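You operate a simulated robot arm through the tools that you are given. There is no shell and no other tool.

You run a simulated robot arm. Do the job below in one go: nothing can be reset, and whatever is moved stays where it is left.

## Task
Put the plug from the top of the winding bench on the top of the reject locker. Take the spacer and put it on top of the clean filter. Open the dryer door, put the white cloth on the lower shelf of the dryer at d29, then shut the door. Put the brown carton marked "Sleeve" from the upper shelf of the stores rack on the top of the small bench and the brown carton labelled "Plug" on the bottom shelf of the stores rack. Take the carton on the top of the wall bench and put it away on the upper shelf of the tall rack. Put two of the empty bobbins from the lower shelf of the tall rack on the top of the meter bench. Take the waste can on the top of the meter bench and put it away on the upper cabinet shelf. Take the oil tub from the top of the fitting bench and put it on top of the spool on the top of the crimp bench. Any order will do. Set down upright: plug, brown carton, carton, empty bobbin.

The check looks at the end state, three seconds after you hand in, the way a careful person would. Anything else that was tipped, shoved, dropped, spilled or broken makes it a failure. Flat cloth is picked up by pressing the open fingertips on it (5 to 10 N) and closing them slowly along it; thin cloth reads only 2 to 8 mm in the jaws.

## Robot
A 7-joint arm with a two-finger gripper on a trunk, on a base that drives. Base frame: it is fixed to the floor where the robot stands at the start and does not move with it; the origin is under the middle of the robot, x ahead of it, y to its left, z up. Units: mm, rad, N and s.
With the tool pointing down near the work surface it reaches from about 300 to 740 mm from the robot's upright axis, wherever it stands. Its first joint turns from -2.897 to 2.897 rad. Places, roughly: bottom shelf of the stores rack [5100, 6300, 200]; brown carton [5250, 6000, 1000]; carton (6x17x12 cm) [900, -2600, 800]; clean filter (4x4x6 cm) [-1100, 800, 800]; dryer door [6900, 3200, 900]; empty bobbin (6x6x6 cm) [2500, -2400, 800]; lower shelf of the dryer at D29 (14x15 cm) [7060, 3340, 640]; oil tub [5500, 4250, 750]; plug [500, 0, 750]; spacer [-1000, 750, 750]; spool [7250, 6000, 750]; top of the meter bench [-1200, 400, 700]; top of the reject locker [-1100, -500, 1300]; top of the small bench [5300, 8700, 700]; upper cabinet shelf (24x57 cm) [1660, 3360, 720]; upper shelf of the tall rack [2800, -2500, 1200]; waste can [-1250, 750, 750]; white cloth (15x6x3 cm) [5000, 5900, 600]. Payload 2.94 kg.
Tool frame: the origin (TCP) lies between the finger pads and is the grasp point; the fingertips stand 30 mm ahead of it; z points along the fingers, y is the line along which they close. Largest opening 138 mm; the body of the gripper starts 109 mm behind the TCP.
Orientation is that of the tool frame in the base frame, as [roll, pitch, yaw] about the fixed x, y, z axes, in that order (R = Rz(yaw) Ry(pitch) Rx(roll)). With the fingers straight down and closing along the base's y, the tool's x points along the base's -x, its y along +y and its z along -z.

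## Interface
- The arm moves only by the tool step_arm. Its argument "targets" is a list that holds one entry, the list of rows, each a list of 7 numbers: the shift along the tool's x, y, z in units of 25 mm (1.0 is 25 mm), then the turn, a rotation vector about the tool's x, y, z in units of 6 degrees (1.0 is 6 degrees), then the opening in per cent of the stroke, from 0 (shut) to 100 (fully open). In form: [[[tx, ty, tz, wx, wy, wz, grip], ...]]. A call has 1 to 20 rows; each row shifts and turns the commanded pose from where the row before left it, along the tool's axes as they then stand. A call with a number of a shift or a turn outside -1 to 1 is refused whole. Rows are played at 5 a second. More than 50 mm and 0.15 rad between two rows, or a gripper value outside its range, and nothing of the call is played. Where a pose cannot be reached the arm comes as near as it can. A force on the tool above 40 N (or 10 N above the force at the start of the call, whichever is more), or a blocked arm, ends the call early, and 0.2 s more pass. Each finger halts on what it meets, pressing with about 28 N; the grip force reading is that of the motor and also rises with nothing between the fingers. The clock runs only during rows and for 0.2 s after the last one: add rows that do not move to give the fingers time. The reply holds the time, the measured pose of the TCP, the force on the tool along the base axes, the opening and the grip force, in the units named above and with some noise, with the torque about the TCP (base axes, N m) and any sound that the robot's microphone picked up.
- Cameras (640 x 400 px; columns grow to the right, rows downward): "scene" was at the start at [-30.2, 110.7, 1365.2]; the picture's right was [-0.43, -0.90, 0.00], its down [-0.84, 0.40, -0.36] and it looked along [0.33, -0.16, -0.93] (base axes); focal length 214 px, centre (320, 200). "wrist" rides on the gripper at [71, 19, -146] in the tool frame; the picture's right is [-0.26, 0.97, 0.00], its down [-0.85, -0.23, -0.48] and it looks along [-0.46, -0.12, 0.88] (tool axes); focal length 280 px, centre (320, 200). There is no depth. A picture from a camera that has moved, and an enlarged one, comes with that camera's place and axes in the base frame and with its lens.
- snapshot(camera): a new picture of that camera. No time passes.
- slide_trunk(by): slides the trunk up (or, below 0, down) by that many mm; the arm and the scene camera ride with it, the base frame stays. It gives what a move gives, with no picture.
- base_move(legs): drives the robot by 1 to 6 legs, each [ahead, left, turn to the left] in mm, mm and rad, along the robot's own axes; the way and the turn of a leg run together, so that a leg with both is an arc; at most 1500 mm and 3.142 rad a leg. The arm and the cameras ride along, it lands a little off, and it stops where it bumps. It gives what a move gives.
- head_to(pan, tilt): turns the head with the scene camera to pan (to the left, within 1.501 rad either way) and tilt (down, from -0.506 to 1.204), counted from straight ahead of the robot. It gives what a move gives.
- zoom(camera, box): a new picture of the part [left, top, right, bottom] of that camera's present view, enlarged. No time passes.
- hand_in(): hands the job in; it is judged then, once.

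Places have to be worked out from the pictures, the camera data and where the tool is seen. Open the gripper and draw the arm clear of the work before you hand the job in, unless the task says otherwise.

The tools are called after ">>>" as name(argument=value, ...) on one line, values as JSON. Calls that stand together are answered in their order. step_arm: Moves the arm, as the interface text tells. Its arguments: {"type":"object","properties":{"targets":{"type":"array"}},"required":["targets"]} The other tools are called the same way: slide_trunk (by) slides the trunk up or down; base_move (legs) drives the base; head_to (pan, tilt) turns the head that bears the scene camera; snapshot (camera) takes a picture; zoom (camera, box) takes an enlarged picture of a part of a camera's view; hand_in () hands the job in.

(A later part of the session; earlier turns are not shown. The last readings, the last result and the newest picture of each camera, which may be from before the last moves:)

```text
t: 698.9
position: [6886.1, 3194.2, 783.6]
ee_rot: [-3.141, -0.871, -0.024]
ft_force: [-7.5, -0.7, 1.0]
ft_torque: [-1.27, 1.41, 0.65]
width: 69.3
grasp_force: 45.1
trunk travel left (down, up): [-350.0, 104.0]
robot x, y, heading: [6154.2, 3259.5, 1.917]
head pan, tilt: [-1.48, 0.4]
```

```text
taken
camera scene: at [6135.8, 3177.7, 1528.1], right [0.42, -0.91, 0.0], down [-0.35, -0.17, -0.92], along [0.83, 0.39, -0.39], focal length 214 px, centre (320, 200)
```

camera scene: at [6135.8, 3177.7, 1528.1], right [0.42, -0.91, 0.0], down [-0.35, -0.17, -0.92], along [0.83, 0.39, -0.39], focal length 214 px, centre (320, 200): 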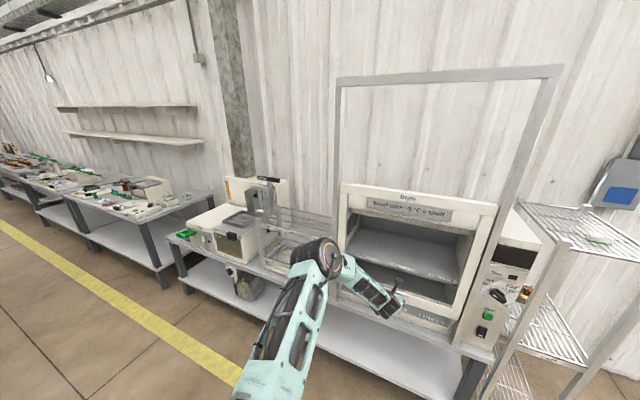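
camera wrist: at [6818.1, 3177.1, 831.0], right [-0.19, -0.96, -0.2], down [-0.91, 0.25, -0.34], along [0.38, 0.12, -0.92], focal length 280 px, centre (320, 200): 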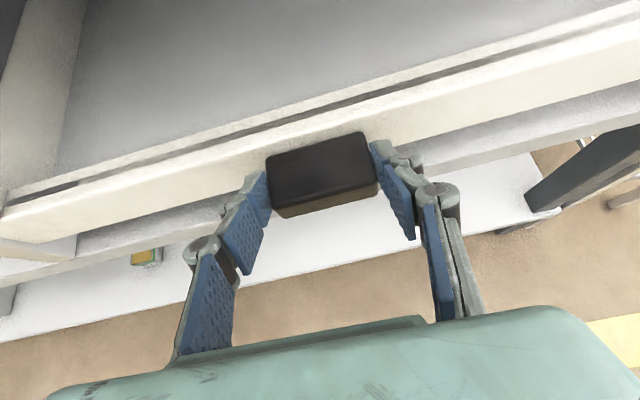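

The door frame is going up in its guides. I continue with the trunk by another 100, then the arm.

>>> slide_trunk(by=100)

>>> step_arm(targets=[[[0.383, 0, -0.3215, 0, 0, 0, 25], [0.766, 0, -0.643, 0, 0, 0, 25], [0.766, 0, -0.643, 0, 0, 0, 25], [0.766, 0, -0.643, 0, 0, 0, 25], [0, 0, 0, 0, 0, 0, 25]]])

>>> snapshot(camera="scene")

```text
t: 700.2
position: [6885.0, 3194.9, 883.4]
ee_rot: [-3.138, -0.871, -0.023]
ft_force: [-9.1, -1.7, 1.2]
ft_torque: [-0.8, 1.39, 0.38]
width: 69.9
grasp_force: 44.7
trunk travel left (down, up): [-450.0, 4.0]
robot x, y, heading: [6151.9, 3260.8, 1.919]
head pan, tilt: [-1.48, 0.4]
```

```text
t: 701.4
position: [6884.1, 3194.8, 971.6]
ee_rot: [-3.139, -0.876, -0.021]
ft_force: [-17.6, 4.5, -0.2]
ft_torque: [-0.67, 0.63, 1.04]
width: 69.8
grasp_force: 45.3
trunk travel left (down, up): [-450.0, 4.0]
robot x, y, heading: [6157.1, 3259.9, 1.922]
head pan, tilt: [-1.48, 0.4]
```

```text
taken
camera scene: at [6133.6, 3178.2, 1628.1], right [0.42, -0.91, 0.0], down [-0.35, -0.17, -0.92], along [0.83, 0.39, -0.39], focal length 214 px, centre (320, 200)
```

scene: 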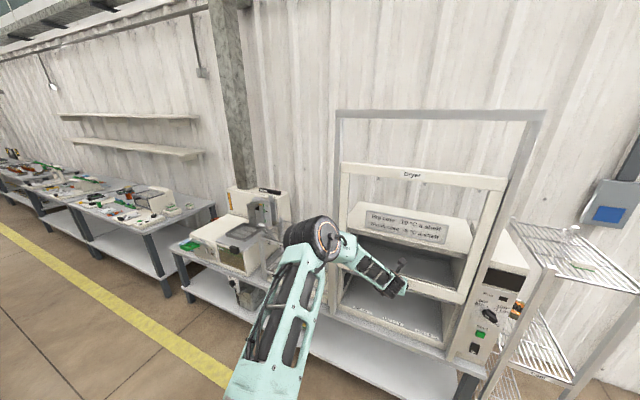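

The door's bottom edge is now at about 945. There is some side force (-17 N in x), so I relax 3 mm outward while lifting another 100 mm.

>>> step_arm(targets=[[[-0.077, 0, -0.092, 0, 0, 0, 25], [0.74, 0, -0.67, 0, 0, 0, 25], [0.76, 0, -0.65, 0, 0, 0, 25], [0.766, 0, -0.643, 0, 0, 0, 25], [0.766, 0, -0.643, 0, 0, 0, 25], [0, 0, 0, 0, 0, 0, 25]]])

>>> snapshot(camera="scene")

```text
t: 702.8
position: [6885.7, 3194.0, 1070.7]
ee_rot: [-3.137, -0.874, -0.024]
ft_force: [29.7, 0.7, 3.1]
ft_torque: [-0.55, -0.39, 0.98]
width: 69.8
grasp_force: 44.7
trunk travel left (down, up): [-450.0, 4.0]
robot x, y, heading: [6151.6, 3261.7, 1.916]
head pan, tilt: [-1.48, 0.4]
```

```text
taken
camera scene: at [6141.0, 3177.8, 1628.2], right [0.42, -0.91, 0.0], down [-0.36, -0.17, -0.92], along [0.83, 0.39, -0.39], focal length 214 px, centre (320, 200)
```

scene: 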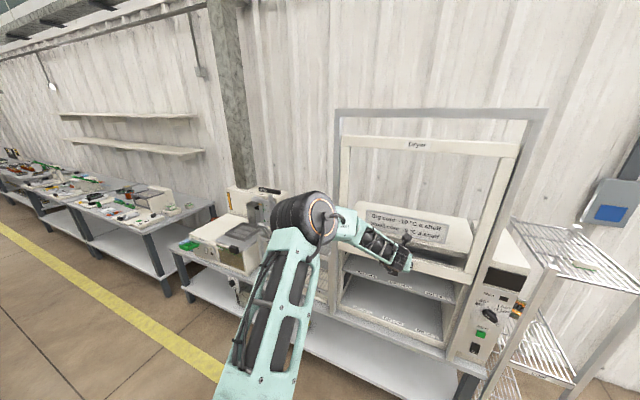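

The door is high enough (bottom ≈1045) and carries no weight on the hand, so it seems balanced. I relieve the outward pull, then open the fingers and watch the door.

>>> step_arm(targets=[[[0.12, 0, 0.143, 0, 0, 0, 25], [0, 0, 0, 0, 0, 0, 25]]])

>>> step_arm(targets=[[[0, 0, 0, 0, 0, 0, 52], [0, 0, 0, 0, 0, 0, 55], [0, 0, 0, 0, 0, 0, 62], [0, 0, 0, 0, 0, 0, 65], [0, 0, 0, 0, 0, 0, 65]]])

>>> snapshot(camera="wrist")

>>> snapshot(camera="scene")

```text
t: 703.4
position: [6884.5, 3194.9, 1070.9]
ee_rot: [-3.139, -0.872, -0.024]
ft_force: [5.4, 4.7, 3.7]
ft_torque: [0.19, -0.98, 1.36]
width: 69.5
grasp_force: 44.5
trunk travel left (down, up): [-450.0, 4.0]
robot x, y, heading: [6151.2, 3261.9, 1.917]
head pan, tilt: [-1.48, 0.4]
```

```text
t: 704.6
position: [6886.0, 3194.0, 1069.4]
ee_rot: [-3.14, -0.875, -0.026]
ft_force: [-0.1, 0.6, 0.2]
ft_torque: [0.0, 0.01, 0.01]
width: 89.7
grasp_force: 0.1
trunk travel left (down, up): [-450.0, 4.0]
robot x, y, heading: [6150.2, 3259.2, 1.918]
head pan, tilt: [-1.48, 0.4]
```

```text
taken
camera wrist: at [6818.2, 3175.7, 1218.7], right [-0.19, -0.96, -0.2], down [-0.91, 0.25, -0.34], along [0.38, 0.12, -0.92], focal length 280 px, centre (320, 200)
```

wrist: 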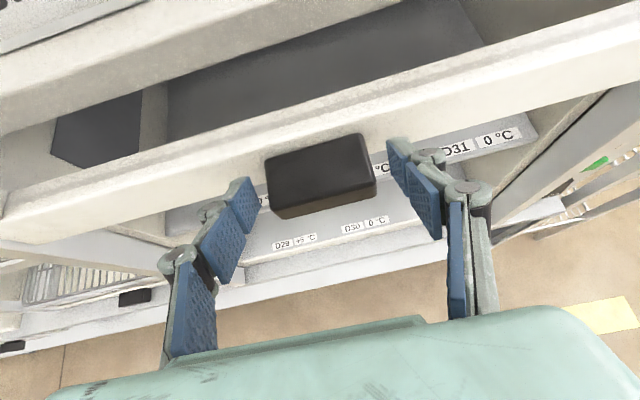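

```text
taken
camera scene: at [6136.4, 3177.5, 1628.0], right [0.42, -0.91, 0.0], down [-0.35, -0.17, -0.92], along [0.83, 0.39, -0.39], focal length 214 px, centre (320, 200)
```

scene: 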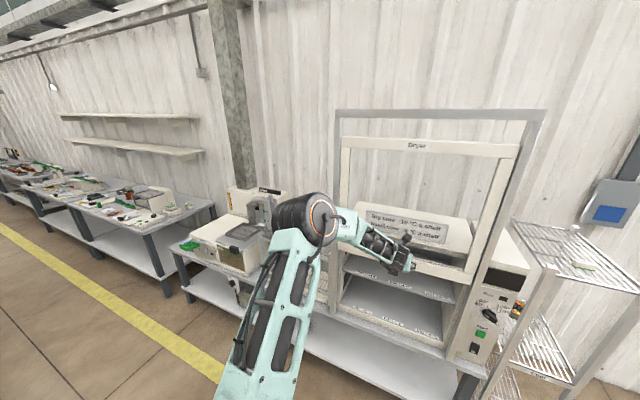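

The door stays up by itself. I draw the hand back and take a good look at the open lower compartment.

>>> step_arm(targets=[[[-0.643, 0, -0.766, 0, 0, 0, 65], [-0.643, 0, -0.766, 0, 0, 0, 65], [-0.643, 0, -0.766, 0, 0, 0, 65], [-0.643, 0, -0.766, 0, 0, 0, 65], [-0.643, 0, -0.766, 0, 0, 0, 65]]])

>>> snapshot(camera="wrist")

>>> zoom(camera="scene", box=[320, 230, 480, 360])

```text
t: 705.8
position: [6760.9, 3196.1, 1069.3]
ee_rot: [-3.138, -0.873, -0.027]
ft_force: [0.0, 1.0, -0.5]
ft_torque: [-0.01, 0.0, 0.02]
width: 89.8
grasp_force: 0.2
trunk travel left (down, up): [-450.0, 4.0]
robot x, y, heading: [6153.6, 3262.4, 1.916]
head pan, tilt: [-1.48, 0.4]
```

```text
taken
camera wrist: at [6693.2, 3178.8, 1217.8], right [-0.19, -0.96, -0.2], down [-0.9, 0.25, -0.34], along [0.38, 0.12, -0.92], focal length 280 px, centre (320, 200)
```

wrist: 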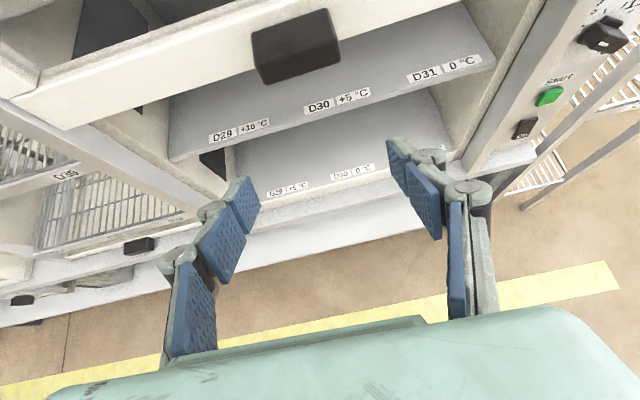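

```text
3.08 times, centred on (400, 295) of scene
camera zoom: at [6136.0, 3177.5, 1628.0], right [0.42, -0.91, 0.0], down [-0.35, -0.17, -0.92], along [0.83, 0.39, -0.39], focal length 660 px, centre (74, -92)
```

zoom: 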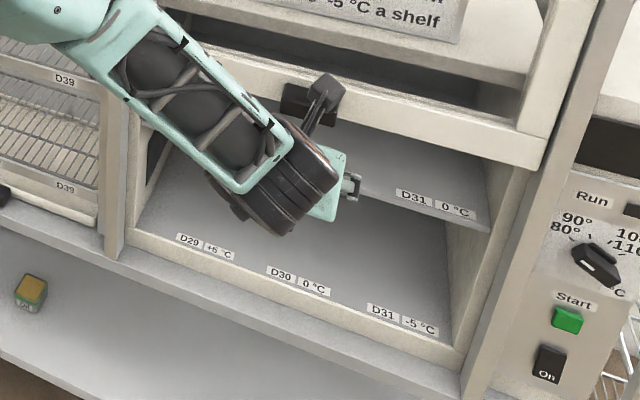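

The lower compartment is open: shelf at z≈640, D29 zone centred near (7060,3335), columns 150 mm wide in y. Now I fetch the white cloth: back off, drive north along the aisle and turn round to face the stores rack.

>>> base_move(legs=[[51, 141, 0], [1258, -399, 0], [1258, -399, 0], [0, 0, 3.14]])

>>> slide_trunk(by=-350)

>>> head_to(pan=-1.45, tilt=0.4)

>>> snapshot(camera="scene")

```text
t: 727.3
position: [5216.5, 5966.5, 1069.3]
ee_rot: [-3.138, -0.873, 3.096]
ft_force: [-0.1, 0.0, 1.1]
ft_torque: [0.0, 0.04, -0.02]
width: 89.7
grasp_force: 0.1
trunk travel left (down, up): [-450.0, 4.0]
robot x, y, heading: [5823.3, 5889.8, -1.247]
head pan, tilt: [-1.48, 0.4]
```

```text
t: 728.3
position: [5212.9, 5976.2, 1026.6]
ee_rot: [-3.139, -0.905, 3.083]
ft_force: [13.1, 12.8, 31.7]
ft_torque: [1.91, 0.06, -0.79]
width: 61.9
grasp_force: 11.9
trunk travel left (down, up): [-392.0, 62.0]
robot x, y, heading: [5823.7, 5893.8, -1.246]
head pan, tilt: [-1.48, 0.4]
stopped: the force on the tool passed its limit at 54 N (the readings are from after the stop); the commanded pose is now the measured one
```

```text
t: 729.0
position: [5212.4, 5971.7, 1024.7]
ee_rot: [-3.129, -0.903, 3.086]
ft_force: [-1.7, 14.6, 30.7]
ft_torque: [0.42, 0.47, -0.22]
width: 0.0
grasp_force: 28.5
trunk travel left (down, up): [-392.0, 62.0]
robot x, y, heading: [5824.2, 5893.5, -1.247]
head pan, tilt: [-1.45, 0.4]
```

```text
taken
camera scene: at [5845.8, 5970.9, 1569.9], right [-0.43, 0.9, 0.0], down [0.35, 0.17, -0.92], along [-0.83, -0.4, -0.39], focal length 214 px, centre (320, 200)
```

scene: 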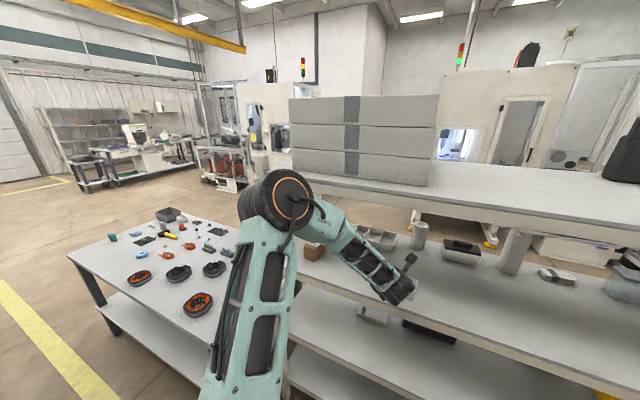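

The base had drifted closer to the rack than planned, and the hand came down on the (free) upper shelf surface; it stopped at the force limit. I raise the trunk again at once and check.

>>> slide_trunk(by=60)

>>> snapshot(camera="wrist")

>>> snapshot(camera="scene")

```text
t: 730.0
position: [5212.8, 5967.1, 1081.6]
ee_rot: [-3.133, -0.892, 3.091]
ft_force: [-0.2, -0.4, -0.6]
ft_torque: [-0.03, -0.02, -0.02]
width: 89.8
grasp_force: 0.1
trunk travel left (down, up): [-452.0, 2.0]
robot x, y, heading: [5827.6, 5892.7, -1.246]
head pan, tilt: [-1.45, 0.4]
```

```text
taken
camera wrist: at [5281.1, 5984.7, 1226.8], right [0.21, 0.96, -0.21], down [0.89, -0.27, -0.36], along [-0.4, -0.11, -0.91], focal length 280 px, centre (320, 200)
```

wrist: 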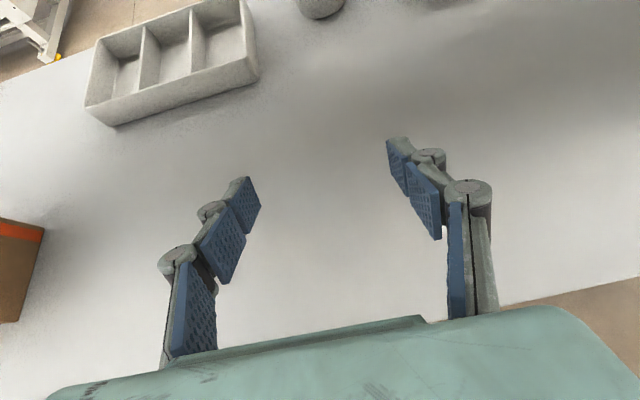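

```text
taken
camera scene: at [5842.1, 5969.0, 1629.9], right [-0.43, 0.9, 0.0], down [0.35, 0.17, -0.92], along [-0.83, -0.4, -0.39], focal length 214 px, centre (320, 200)
```

scene: 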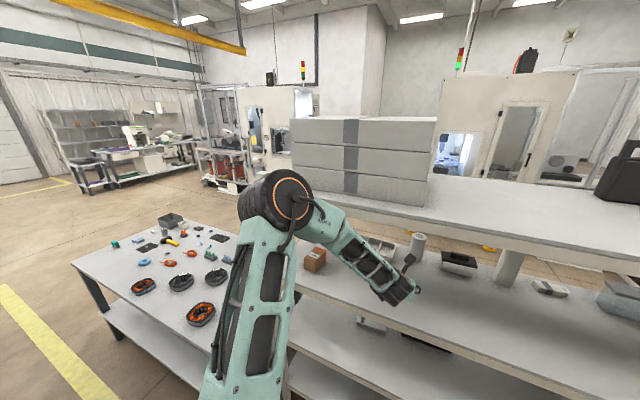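

Nothing was touched there. I back off 250 mm from the rack, then lower the trunk by 350 and set the tool to 60° tilt.

>>> base_move(legs=[[85, 250, 0]])

>>> slide_trunk(by=-350)

>>> snapshot(camera="scene")

```text
t: 732.8
position: [5480.8, 5970.4, 1080.0]
ee_rot: [-3.133, -0.895, 3.096]
ft_force: [-0.6, 0.0, -0.2]
ft_torque: [0.01, 0.01, 0.04]
width: 89.9
grasp_force: 0.2
trunk travel left (down, up): [-452.0, 2.0]
robot x, y, heading: [6095.6, 5893.8, -1.241]
head pan, tilt: [-1.45, 0.4]
```

```text
t: 736.2
position: [5480.7, 5970.1, 729.8]
ee_rot: [-3.132, -0.894, 3.097]
ft_force: [0.0, -1.2, 0.0]
ft_torque: [-0.04, 0.02, 0.0]
width: 89.8
grasp_force: 0.0
trunk travel left (down, up): [-102.0, 352.0]
robot x, y, heading: [6091.4, 5892.5, -1.239]
head pan, tilt: [-1.45, 0.4]
```

```text
taken
camera scene: at [6110.4, 5973.5, 1280.0], right [-0.44, 0.9, 0.0], down [0.35, 0.17, -0.92], along [-0.83, -0.4, -0.39], focal length 214 px, centre (320, 200)
```

scene: 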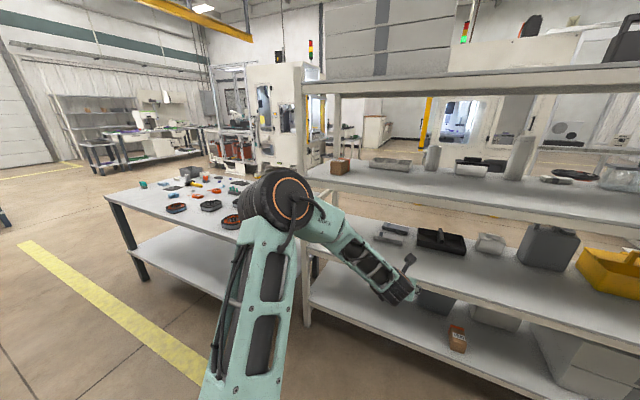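

>>> step_arm(targets=[[[0, 0, 0, 0, 0.75, 0, 60], [-0.3, 0, 0.2, 0, 0.75, 0, 60], [-0.6, 0, 0.3, 0, 0, 0, 60]]])

>>> zoom(camera="scene", box=[340, 200, 500, 300])

```text
t: 737.0
position: [5482.3, 5969.6, 706.0]
ee_rot: [-3.133, -1.05, 3.094]
ft_force: [0.6, -0.8, 0.2]
ft_torque: [0.02, -0.01, 0.01]
width: 82.8
grasp_force: 0.0
trunk travel left (down, up): [-102.0, 352.0]
robot x, y, heading: [6095.0, 5895.6, -1.244]
head pan, tilt: [-1.45, 0.4]
```

```text
4.00 times, centred on (420, 250) of scene
camera zoom: at [6110.5, 5973.6, 1280.0], right [-0.44, 0.9, 0.0], down [0.35, 0.17, -0.92], along [-0.83, -0.4, -0.39], focal length 858 px, centre (-80, 0)
```

zoom: 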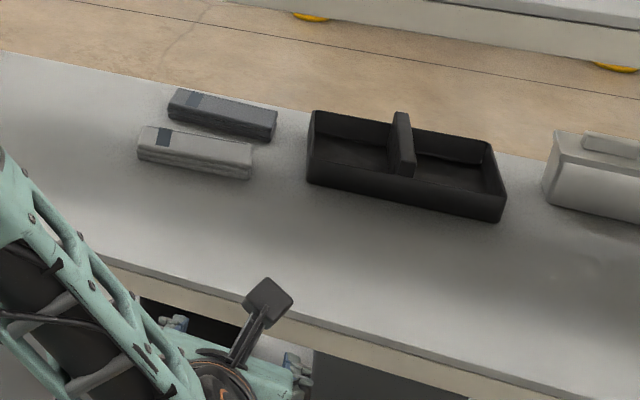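

The white cloth lies with its centre near (5037,5878), about 53 × 145 mm, turned ~6°. I drive the hand in under the upper shelf (hand top ≈925, shelf underside ≈952), in two steps.

>>> base_move(legs=[[-35, -320, 0]])

>>> snapshot(camera="wrist")

>>> snapshot(camera="scene")

```text
t: 740.4
position: [5171.8, 5902.0, 706.0]
ee_rot: [-3.132, -1.051, 3.091]
ft_force: [0.3, -0.4, -0.1]
ft_torque: [-0.03, -0.02, 0.02]
width: 82.7
grasp_force: 0.1
trunk travel left (down, up): [-102.0, 352.0]
robot x, y, heading: [5781.8, 5825.0, -1.244]
head pan, tilt: [-1.45, 0.4]
```

```text
taken
camera wrist: at [5262.9, 5918.0, 839.4], right [0.17, 0.96, -0.23], down [0.82, -0.27, -0.5], along [-0.54, -0.11, -0.84], focal length 280 px, centre (320, 200)
```

wrist: 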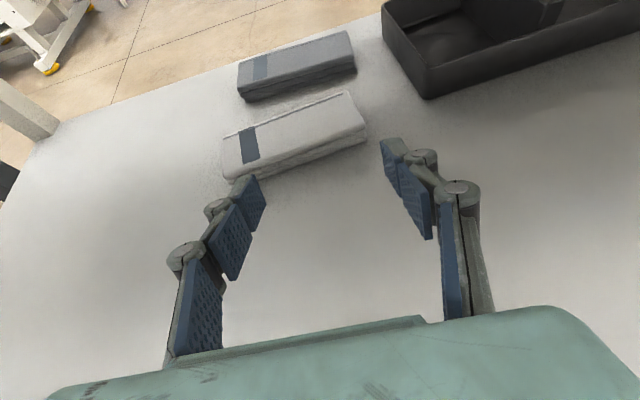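

```text
taken
camera scene: at [5800.8, 5904.4, 1279.9], right [-0.43, 0.9, 0.0], down [0.35, 0.17, -0.92], along [-0.83, -0.4, -0.39], focal length 214 px, centre (320, 200)
```

scene: 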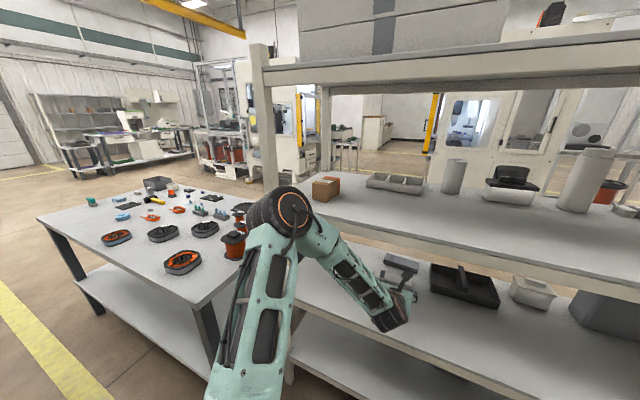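

>>> zoom(camera="wrist", box=[210, 20, 390, 190])

```text
2.35 times, centred on (300, 105) of wrist
camera zoom: at [5262.9, 5918.0, 839.4], right [0.17, 0.96, -0.23], down [0.82, -0.27, -0.5], along [-0.54, -0.11, -0.84], focal length 660 px, centre (367, 424)
```

zoom: 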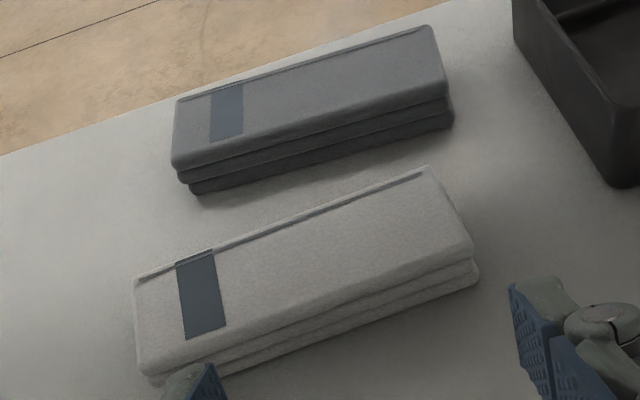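

The cloth is a firm folded stack. Straddling its 5–6 cm depth needs the fingers closing along x, i.e. the tool pointing north along the shelf. I back out and test in free space whether the arm can turn the tilted tool by 90° about the vertical.

>>> base_move(legs=[[107, 312, 0]])

>>> step_arm(targets=[[[0, 0, 0, -0.866, 0, 0.5, 60], [0, 0, 0, -0.866, 0, 0.5, 60], [0, 0, 0, -0.866, 0, 0.5, 60], [0, 0, 0, -0.866, 0, 0.5, 60], [0, 0, 0, -0.866, 0, 0.5, 60], [0, 0, 0, -0.866, 0, 0.5, 60], [0, 0, 0, -0.866, 0, 0.5, 60], [0, 0, 0, -0.866, 0, 0.5, 60], [0, 0, 0, -0.866, 0, 0.5, 60], [0, 0, 0, -0.866, 0, 0.5, 60], [0, 0, 0, -0.866, 0, 0.5, 60], [0, 0, 0, -0.866, 0, 0.5, 60], [0, 0, 0, -0.866, 0, 0.5, 60], [0, 0, 0, -0.866, 0, 0.5, 60], [0, 0, 0, -0.866, 0, 0.5, 60]]])

>>> snapshot(camera="scene")

>>> snapshot(camera="wrist")

```text
t: 743.7
position: [5502.7, 5909.1, 704.9]
ee_rot: [-3.131, -1.05, 3.08]
ft_force: [-0.7, 0.5, 0.5]
ft_torque: [0.01, 0.01, 0.02]
width: 82.9
grasp_force: 0.1
trunk travel left (down, up): [-102.0, 352.0]
robot x, y, heading: [6115.1, 5825.3, -1.255]
head pan, tilt: [-1.45, 0.4]
```

```text
t: 746.9
position: [5504.1, 5908.2, 705.9]
ee_rot: [-3.136, -1.042, 1.509]
ft_force: [0.3, -0.3, 0.0]
ft_torque: [-0.02, 0.0, 0.01]
width: 82.8
grasp_force: 0.0
trunk travel left (down, up): [-102.0, 352.0]
robot x, y, heading: [6112.8, 5824.6, -1.254]
head pan, tilt: [-1.45, 0.4]
```

```text
taken
camera scene: at [6132.2, 5903.9, 1280.0], right [-0.42, 0.91, 0.0], down [0.35, 0.16, -0.92], along [-0.83, -0.39, -0.39], focal length 214 px, centre (320, 200)
```

scene: 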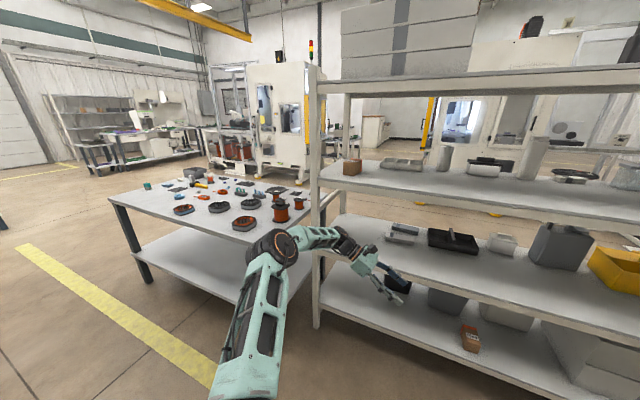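

```text
taken
camera wrist: at [5517.0, 5817.4, 839.9], right [0.96, -0.19, -0.23], down [-0.28, -0.82, -0.49], along [-0.1, 0.53, -0.84], focal length 280 px, centre (320, 200)
```

wrist: 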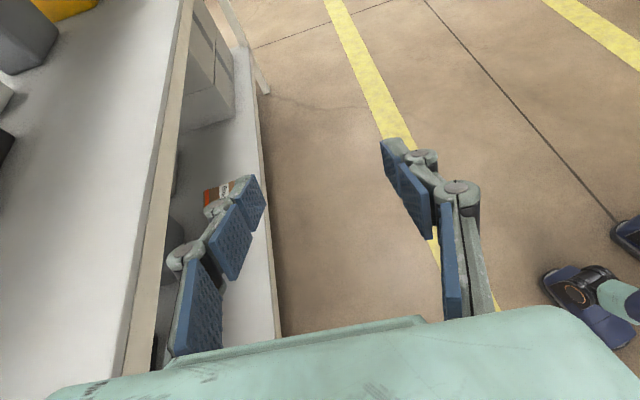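

The arm can do it: the tool now points north at 60° tilt with the fingers closing along x. I lower the trunk fully, make the tool flatter (70°), and stretch the arm a bit so that the elbow stays low, still outside the rack.

>>> slide_trunk(by=-100)

>>> step_arm(targets=[[[0.45, -0.753, -0.48, 0, 0.85, 0, 62], [0.45, -0.753, -0.46, 0, 0.85, 0, 62], [0.45, -0.753, -0.44, 0, 0, 0, 62], [0.45, -0.753, -0.44, 0, 0, 0, 62], [0, 0, 0, 0, 0, 0, 62]]])

>>> snapshot(camera="scene")

>>> snapshot(camera="wrist")

```text
t: 748.2
position: [5503.2, 5908.5, 603.9]
ee_rot: [-3.138, -1.044, 1.512]
ft_force: [-0.1, -0.8, -0.1]
ft_torque: [0.0, 0.03, -0.01]
width: 82.9
grasp_force: 0.0
trunk travel left (down, up): [-2.0, 452.0]
robot x, y, heading: [6112.0, 5827.3, -1.259]
head pan, tilt: [-1.45, 0.4]
```

```text
t: 749.4
position: [5444.9, 5893.4, 659.1]
ee_rot: [-3.132, -1.221, 1.51]
ft_force: [0.2, -0.1, -0.3]
ft_torque: [0.01, -0.01, 0.0]
width: 85.6
grasp_force: 0.1
out of reach, approached as far as the arm can: row 4
trunk travel left (down, up): [-2.0, 452.0]
robot x, y, heading: [6109.5, 5824.3, -1.254]
head pan, tilt: [-1.45, 0.4]
```

```text
taken
camera scene: at [6132.0, 5904.0, 1180.0], right [-0.42, 0.91, 0.0], down [0.35, 0.16, -0.92], along [-0.83, -0.39, -0.39], focal length 214 px, centre (320, 200)
```

scene: 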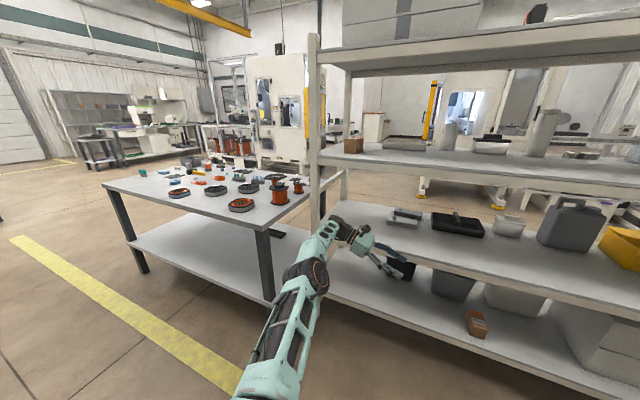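

```text
taken
camera wrist: at [5456.3, 5780.2, 776.3], right [0.96, -0.14, -0.25], down [-0.27, -0.73, -0.63], along [-0.09, 0.67, -0.73], focal length 280 px, centre (320, 200)
```

wrist: 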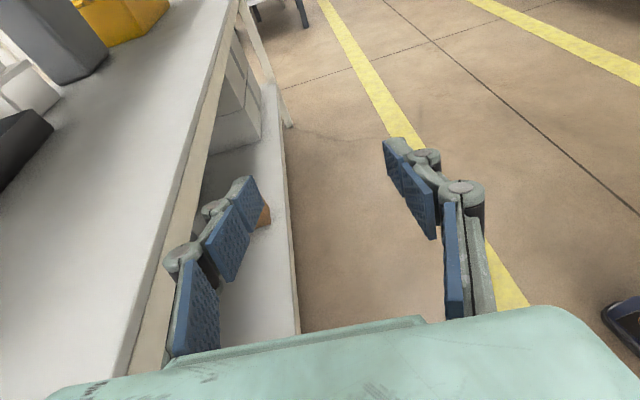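

Stretched and low: elbow ≈ z 895, forearm nearly level. I align the tool with the cloth (+10° about the vertical) and raise it slightly, so it can pass over the cloth, then drive in.

>>> step_arm(targets=[[[0.25, 0, -0.09, 0.785, 0, -0.285, 62], [0.25, 0, -0.09, 0.785, 0, -0.285, 62], [0, 0, 0, 0, 0, 0, 62]]])

>>> snapshot(camera="scene")

```text
t: 750.2
position: [5442.8, 5892.6, 671.5]
ee_rot: [-3.132, -1.219, 1.682]
ft_force: [0.4, -0.2, 0.5]
ft_torque: [0.0, 0.02, 0.02]
width: 85.5
grasp_force: 0.0
trunk travel left (down, up): [-2.0, 452.0]
robot x, y, heading: [6115.8, 5825.3, -1.256]
head pan, tilt: [-1.45, 0.4]
```

```text
taken
camera scene: at [6132.1, 5904.0, 1179.9], right [-0.42, 0.91, 0.0], down [0.35, 0.16, -0.92], along [-0.83, -0.39, -0.39], focal length 214 px, centre (320, 200)
```

scene: 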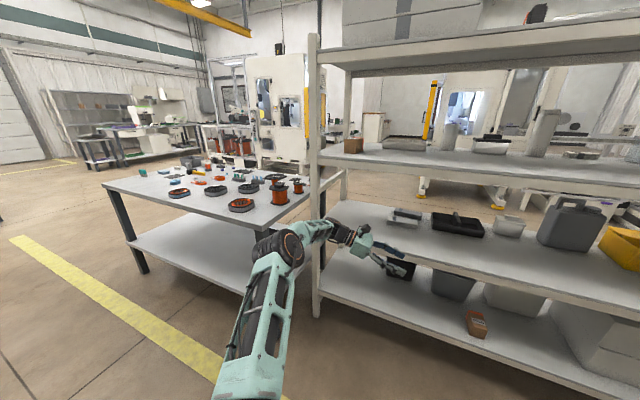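

>>> base_move(legs=[[-57, -236, 0]])

>>> snapshot(scene="scene", camera="scene")

>>> snapshot(camera="wrist")

```text
t: 753.0
position: [5195.7, 5874.7, 670.5]
ee_rot: [-3.132, -1.222, 1.68]
ft_force: [-0.2, 0.2, -0.8]
ft_torque: [0.0, 0.03, 0.02]
width: 85.6
grasp_force: 0.1
trunk travel left (down, up): [-2.0, 452.0]
robot x, y, heading: [5866.9, 5807.0, -1.256]
head pan, tilt: [-1.45, 0.4]
```

```text
taken
camera scene: at [5884.6, 5884.1, 1179.9], right [-0.42, 0.91, 0.0], down [0.35, 0.16, -0.92], along [-0.84, -0.39, -0.39], focal length 214 px, centre (320, 200)
```

scene: 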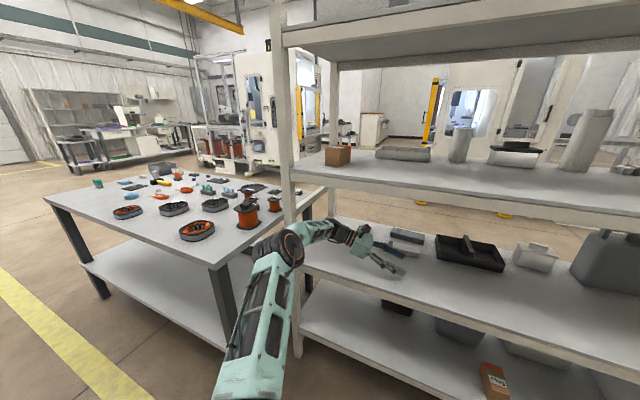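

```text
taken
camera wrist: at [5226.7, 5766.3, 788.6], right [0.97, 0.02, -0.25], down [-0.14, -0.76, -0.63], along [-0.2, 0.65, -0.73], focal length 280 px, centre (320, 200)
```

wrist: 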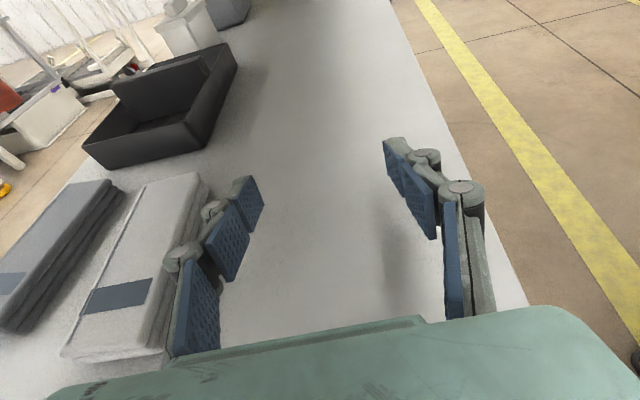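

The cloth's centre measures (5052,5876), about 60 mm wide, axis ~95°. I raise 8 mm and drive the remaining 143 mm so the fingers come over it.

>>> step_arm(targets=[[[0.32, 0, -0.12, 0, 0, 0, 66], [0, 0, 0, 0, 0, 0, 66]]])

>>> base_move(legs=[[-32, -138, 0]])

>>> snapshot(camera="wrist")

>>> snapshot(camera="scene")

```text
t: 753.6
position: [5194.5, 5874.7, 680.0]
ee_rot: [-3.133, -1.221, 1.68]
ft_force: [-0.2, 0.4, -0.1]
ft_torque: [-0.02, -0.01, 0.01]
width: 91.1
grasp_force: 0.0
trunk travel left (down, up): [-2.0, 452.0]
robot x, y, heading: [5870.3, 5802.7, -1.256]
head pan, tilt: [-1.45, 0.4]
```

```text
t: 755.5
position: [5050.9, 5863.5, 679.6]
ee_rot: [-3.132, -1.22, 1.677]
ft_force: [-0.3, -0.1, -0.5]
ft_torque: [0.02, 0.02, -0.02]
width: 91.2
grasp_force: 0.1
trunk travel left (down, up): [-2.0, 452.0]
robot x, y, heading: [5727.8, 5791.8, -1.257]
head pan, tilt: [-1.45, 0.4]
```

```text
taken
camera wrist: at [5082.7, 5754.7, 796.6], right [0.97, 0.02, -0.25], down [-0.15, -0.76, -0.63], along [-0.2, 0.65, -0.73], focal length 280 px, centre (320, 200)
```

wrist: 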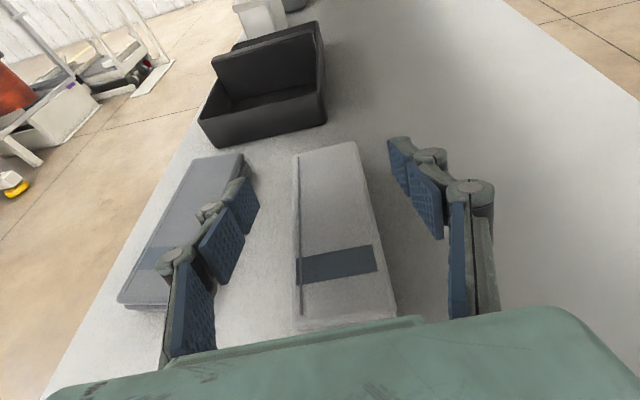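

```text
taken
camera scene: at [5741.3, 5871.0, 1179.9], right [-0.42, 0.91, 0.0], down [0.35, 0.16, -0.92], along [-0.84, -0.38, -0.39], focal length 214 px, centre (320, 200)
```

scene: 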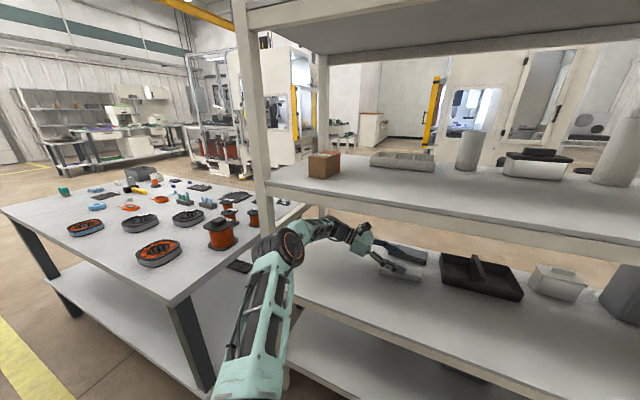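

The fingers straddle the white cloth (offset under 2 mm), with clearance to the grey one behind. I lower to about z 641 and check the force.

>>> step_arm(targets=[[[-0.75, 0.05, 0.274, 0, 0, 0, 66], [-0.7, 0, 0.255, 0, 0, 0, 66], [0, 0, 0, 0, 0, 0, 66]]])

>>> snapshot(camera="wrist")

```text
t: 756.2
position: [5052.3, 5864.0, 640.5]
ee_rot: [-3.134, -1.22, 1.678]
ft_force: [0.4, -0.3, 0.2]
ft_torque: [-0.01, 0.0, 0.0]
width: 91.2
grasp_force: 0.1
trunk travel left (down, up): [-2.0, 452.0]
robot x, y, heading: [5719.8, 5790.1, -1.264]
head pan, tilt: [-1.45, 0.4]
```

```text
taken
camera wrist: at [5084.4, 5754.7, 758.5], right [0.97, 0.02, -0.25], down [-0.15, -0.76, -0.63], along [-0.2, 0.65, -0.73], focal length 280 px, centre (320, 200)
```

wrist: 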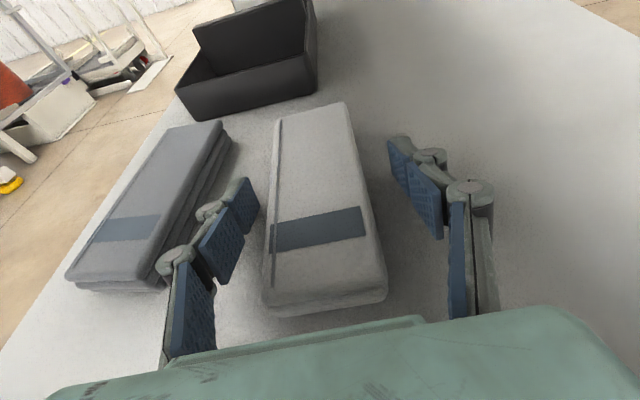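

No contact, both sides free. I lower 3 mm more and close on the cloth.

>>> step_arm(targets=[[[-0.113, 0, 0.041, 0, 0, 0, 66], [0, 0, 0, 0, 0, 0, 58], [0, 0, 0, 0, 0, 0, 52], [0, 0, 0, 0, 0, 0, 46], [0, 0, 0, 0, 0, 0, 40], [0, 0, 0, 0, 0, 0, 30], [0, 0, 0, 0, 0, 0, 20], [0, 0, 0, 0, 0, 0, 20]]])

>>> snapshot(camera="wrist")

```text
t: 758.0
position: [5053.3, 5865.0, 639.9]
ee_rot: [-3.125, -1.224, 1.668]
ft_force: [7.2, -0.1, 19.6]
ft_torque: [0.64, -0.61, -0.39]
width: 59.2
grasp_force: 28.3
trunk travel left (down, up): [-2.0, 452.0]
robot x, y, heading: [5721.6, 5792.5, -1.263]
head pan, tilt: [-1.45, 0.4]
```

```text
taken
camera wrist: at [5085.2, 5755.6, 757.9], right [0.97, 0.02, -0.25], down [-0.15, -0.76, -0.63], along [-0.2, 0.65, -0.73], focal length 280 px, centre (320, 200)
```

wrist: 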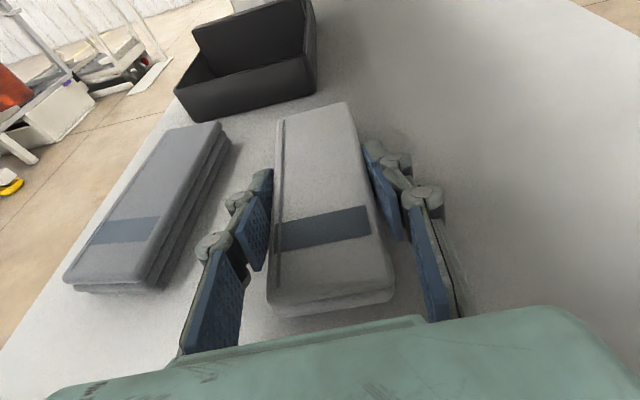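

Gripped (59.2 mm); the tips touch the shelf lightly. I lift 25 mm and check the hold.

>>> step_arm(targets=[[[0.3, 0, -0.11, 0, 0, 0, 20], [0.64, 0, -0.234, 0, 0, 0, 20], [0, 0, 0, 0, 0, 0, 20]]])

>>> snapshot(camera="wrist")

>>> snapshot(camera="scene")

```text
t: 758.9
position: [5052.4, 5863.2, 662.4]
ee_rot: [-3.134, -1.219, 1.679]
ft_force: [-1.0, 0.3, -0.7]
ft_torque: [0.0, -0.02, 0.02]
width: 58.8
grasp_force: 27.6
trunk travel left (down, up): [-2.0, 452.0]
robot x, y, heading: [5720.9, 5790.9, -1.266]
head pan, tilt: [-1.45, 0.4]
```

```text
taken
camera wrist: at [5083.9, 5753.8, 780.2], right [0.97, 0.02, -0.25], down [-0.15, -0.76, -0.63], along [-0.2, 0.65, -0.73], focal length 280 px, centre (320, 200)
```

wrist: 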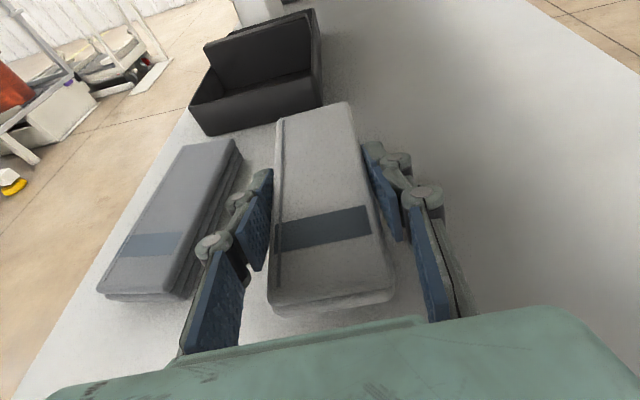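

```text
taken
camera scene: at [5741.2, 5871.0, 1179.9], right [-0.42, 0.91, 0.0], down [0.35, 0.16, -0.92], along [-0.84, -0.38, -0.39], focal length 214 px, centre (320, 200)
```

scene: 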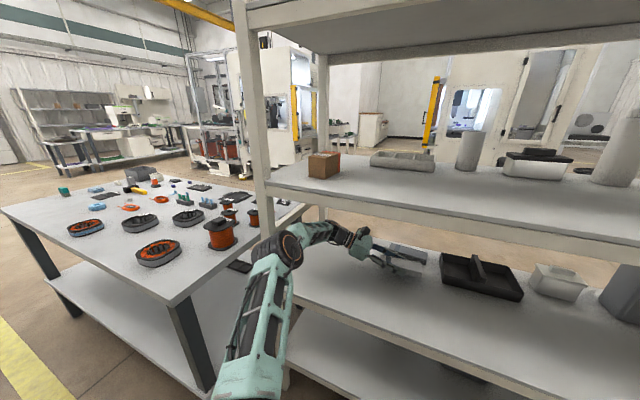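

The cloth is held firmly and level. I drive straight back out of the rack bay.

>>> base_move(legs=[[98, 409, 0]])

>>> snapshot(camera="scene")

>>> snapshot(camera="wrist")

```text
t: 763.0
position: [5478.1, 5902.3, 663.2]
ee_rot: [-3.134, -1.219, 1.666]
ft_force: [0.3, -0.2, 0.6]
ft_torque: [0.01, 0.0, 0.01]
width: 58.9
grasp_force: 27.7
trunk travel left (down, up): [-2.0, 452.0]
robot x, y, heading: [6149.5, 5823.8, -1.27]
head pan, tilt: [-1.45, 0.4]
```

```text
taken
camera scene: at [6167.4, 5902.0, 1179.9], right [-0.41, 0.91, 0.0], down [0.36, 0.16, -0.92], along [-0.84, -0.37, -0.39], focal length 214 px, centre (320, 200)
```

scene: 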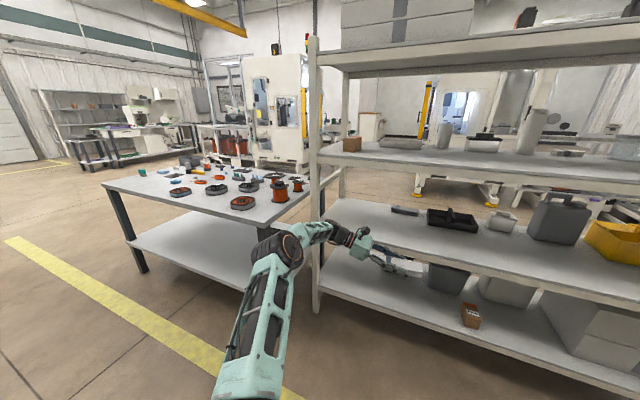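

```text
taken
camera wrist: at [5508.7, 5793.1, 780.8], right [0.97, 0.01, -0.25], down [-0.16, -0.76, -0.63], along [-0.19, 0.65, -0.73], focal length 280 px, centre (320, 200)
```

wrist: 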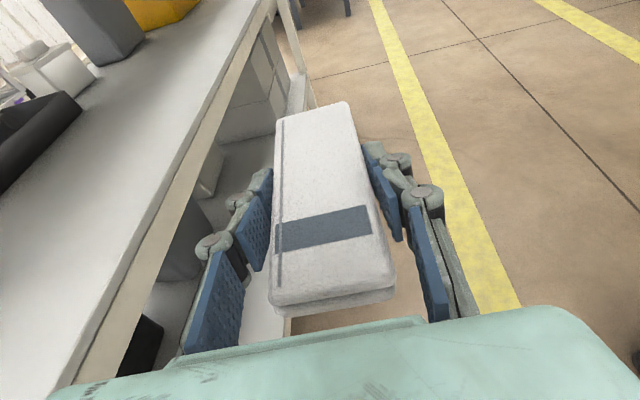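

The cloth is out. I turn the tool back about the vertical (+78°) so that it points radially outward again.

>>> step_arm(targets=[[[0, 0, 0, 0.94, 0, -0.342, 20], [0, 0, 0, 0.94, 0, -0.342, 20], [0, 0, 0, 0.94, 0, -0.342, 20], [0, 0, 0, 0.94, 0, -0.342, 20], [0, 0, 0, 0.94, 0, -0.342, 20], [0, 0, 0, 0.94, 0, -0.342, 20], [0, 0, 0, 0.94, 0, -0.342, 20], [0, 0, 0, 0.94, 0, -0.342, 20], [0, 0, 0, 0.94, 0, -0.342, 20], [0, 0, 0, 0.94, 0, -0.342, 20], [0, 0, 0, 0.94, 0, -0.342, 20], [0, 0, 0, 0.94, 0, -0.342, 20], [0, 0, 0, 0.94, 0, -0.342, 20]]])

>>> snapshot(camera="scene")

>>> snapshot(camera="wrist")

```text
t: 765.8
position: [5479.7, 5902.8, 661.9]
ee_rot: [-3.139, -1.227, 3.035]
ft_force: [-0.6, -0.6, -0.6]
ft_torque: [0.01, 0.03, -0.03]
width: 59.0
grasp_force: 28.0
out of reach, approached as far as the arm can: row 8
trunk travel left (down, up): [-2.0, 452.0]
robot x, y, heading: [6147.2, 5823.7, -1.267]
head pan, tilt: [-1.45, 0.4]
```

```text
taken
camera scene: at [6167.4, 5901.9, 1179.9], right [-0.41, 0.91, 0.0], down [0.36, 0.16, -0.92], along [-0.84, -0.37, -0.39], focal length 214 px, centre (320, 200)
```

scene: 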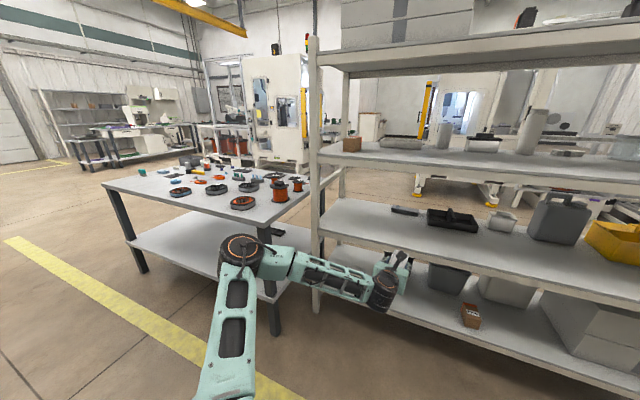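

```text
taken
camera wrist: at [5593.6, 5910.1, 776.5], right [0.19, 0.95, -0.25], down [0.71, -0.31, -0.64], along [-0.68, -0.05, -0.73], focal length 280 px, centre (320, 200)
```

wrist: 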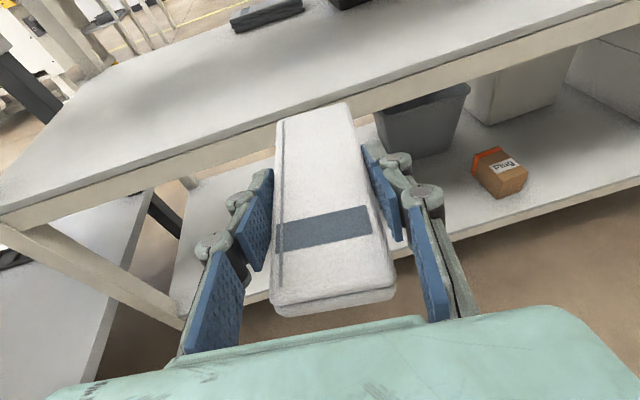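

The tool points radially again with the cloth level. I raise the trunk 250 for the drive, turn in two stages and go south to the dryer.

>>> slide_trunk(by=250)

>>> base_move(legs=[[0, 0, -1.5]])

```text
t: 768.4
position: [5479.9, 5903.4, 909.7]
ee_rot: [-3.136, -1.223, 3.03]
ft_force: [-0.6, -0.4, -0.1]
ft_torque: [0.01, -0.02, 0.01]
width: 58.9
grasp_force: 28.1
trunk travel left (down, up): [-252.0, 202.0]
robot x, y, heading: [6148.9, 5821.8, -1.274]
head pan, tilt: [-1.45, 0.4]
```

```text
t: 772.5
position: [6182.5, 6495.4, 910.1]
ee_rot: [-3.136, -1.225, 1.523]
ft_force: [0.0, -0.8, -0.1]
ft_torque: [0.01, 0.01, -0.03]
width: 59.0
grasp_force: 28.3
trunk travel left (down, up): [-252.0, 202.0]
robot x, y, heading: [6147.2, 5824.3, -2.78]
head pan, tilt: [-1.45, 0.4]
```

>>> base_move(legs=[[466, 705, 0], [0, 0, -1.59]])

```text
t: 782.9
position: [6625.5, 4954.0, 908.7]
ee_rot: [-3.137, -1.226, -0.072]
ft_force: [-0.5, 0.1, -0.3]
ft_torque: [-0.02, 0.03, -0.01]
width: 58.6
grasp_force: 27.9
trunk travel left (down, up): [-252.0, 202.0]
robot x, y, heading: [5957.4, 5004.4, 1.911]
head pan, tilt: [-1.45, 0.4]
```

>>> base_move(legs=[[-756, 268, 0], [-756, 268, 0]])

>>> snapshot(camera="scene")

>>> snapshot(camera="wrist")

```text
t: 791.1
position: [6628.9, 3371.4, 910.2]
ee_rot: [-3.136, -1.224, -0.061]
ft_force: [0.4, 0.6, -0.8]
ft_torque: [-0.01, 0.01, 0.01]
width: 58.8
grasp_force: 27.8
trunk travel left (down, up): [-252.0, 202.0]
robot x, y, heading: [5957.8, 3415.7, 1.923]
head pan, tilt: [-1.45, 0.4]
```

```text
taken
camera scene: at [5941.4, 3335.6, 1429.9], right [0.45, -0.89, 0.0], down [-0.35, -0.18, -0.92], along [0.82, 0.42, -0.39], focal length 214 px, centre (320, 200)
```

scene: 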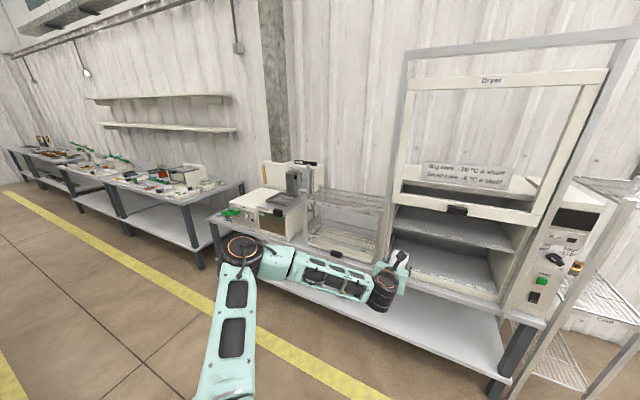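

```text
taken
camera wrist: at [6514.1, 3357.9, 1026.4], right [-0.14, -0.96, -0.25], down [-0.72, 0.27, -0.64], along [0.68, 0.09, -0.73], focal length 280 px, centre (320, 200)
```

wrist: 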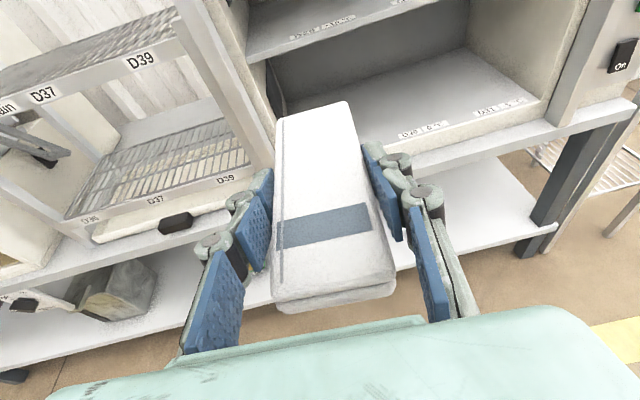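

The door is still open. I lower the trunk by 220 (TCP z≈690) and drive toward the opening in two steps.

>>> slide_trunk(by=-220)

>>> base_move(legs=[[-70, -150, 0]])

>>> snapshot(camera="wrist")

>>> snapshot(camera="scene")

```text
t: 793.4
position: [6629.4, 3369.4, 689.7]
ee_rot: [-3.136, -1.225, -0.06]
ft_force: [-0.3, -0.1, -0.1]
ft_torque: [0.03, -0.04, -0.01]
width: 58.8
grasp_force: 28.3
trunk travel left (down, up): [-32.0, 422.0]
robot x, y, heading: [5955.8, 3413.5, 1.917]
head pan, tilt: [-1.45, 0.4]
```

```text
t: 795.3
position: [6789.0, 3354.9, 689.8]
ee_rot: [-3.137, -1.226, -0.061]
ft_force: [-0.5, -0.8, -0.8]
ft_torque: [-0.03, 0.0, 0.03]
width: 58.6
grasp_force: 28.3
trunk travel left (down, up): [-32.0, 422.0]
robot x, y, heading: [6117.1, 3399.0, 1.919]
head pan, tilt: [-1.45, 0.4]
```

```text
taken
camera wrist: at [6673.6, 3342.6, 806.5], right [-0.14, -0.96, -0.25], down [-0.72, 0.27, -0.64], along [0.68, 0.09, -0.73], focal length 280 px, centre (320, 200)
```

wrist: 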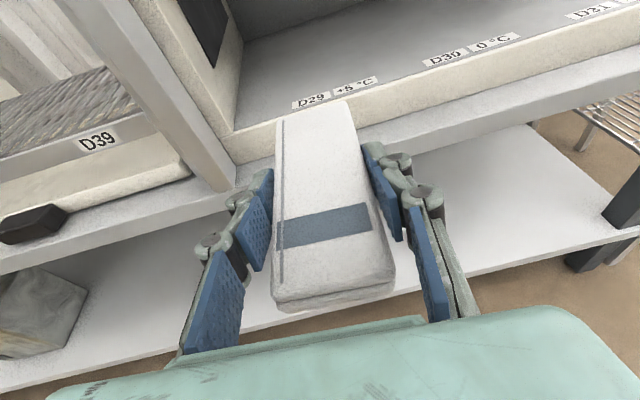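

```text
taken
camera scene: at [6100.9, 3320.8, 1209.9], right [0.45, -0.89, 0.0], down [-0.35, -0.18, -0.92], along [0.82, 0.42, -0.39], focal length 214 px, centre (320, 200)
```

scene: 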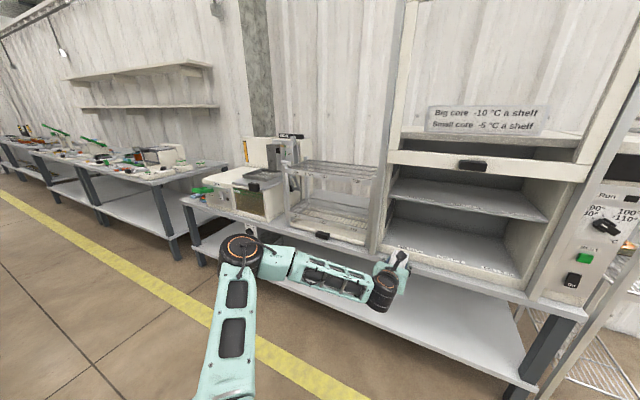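

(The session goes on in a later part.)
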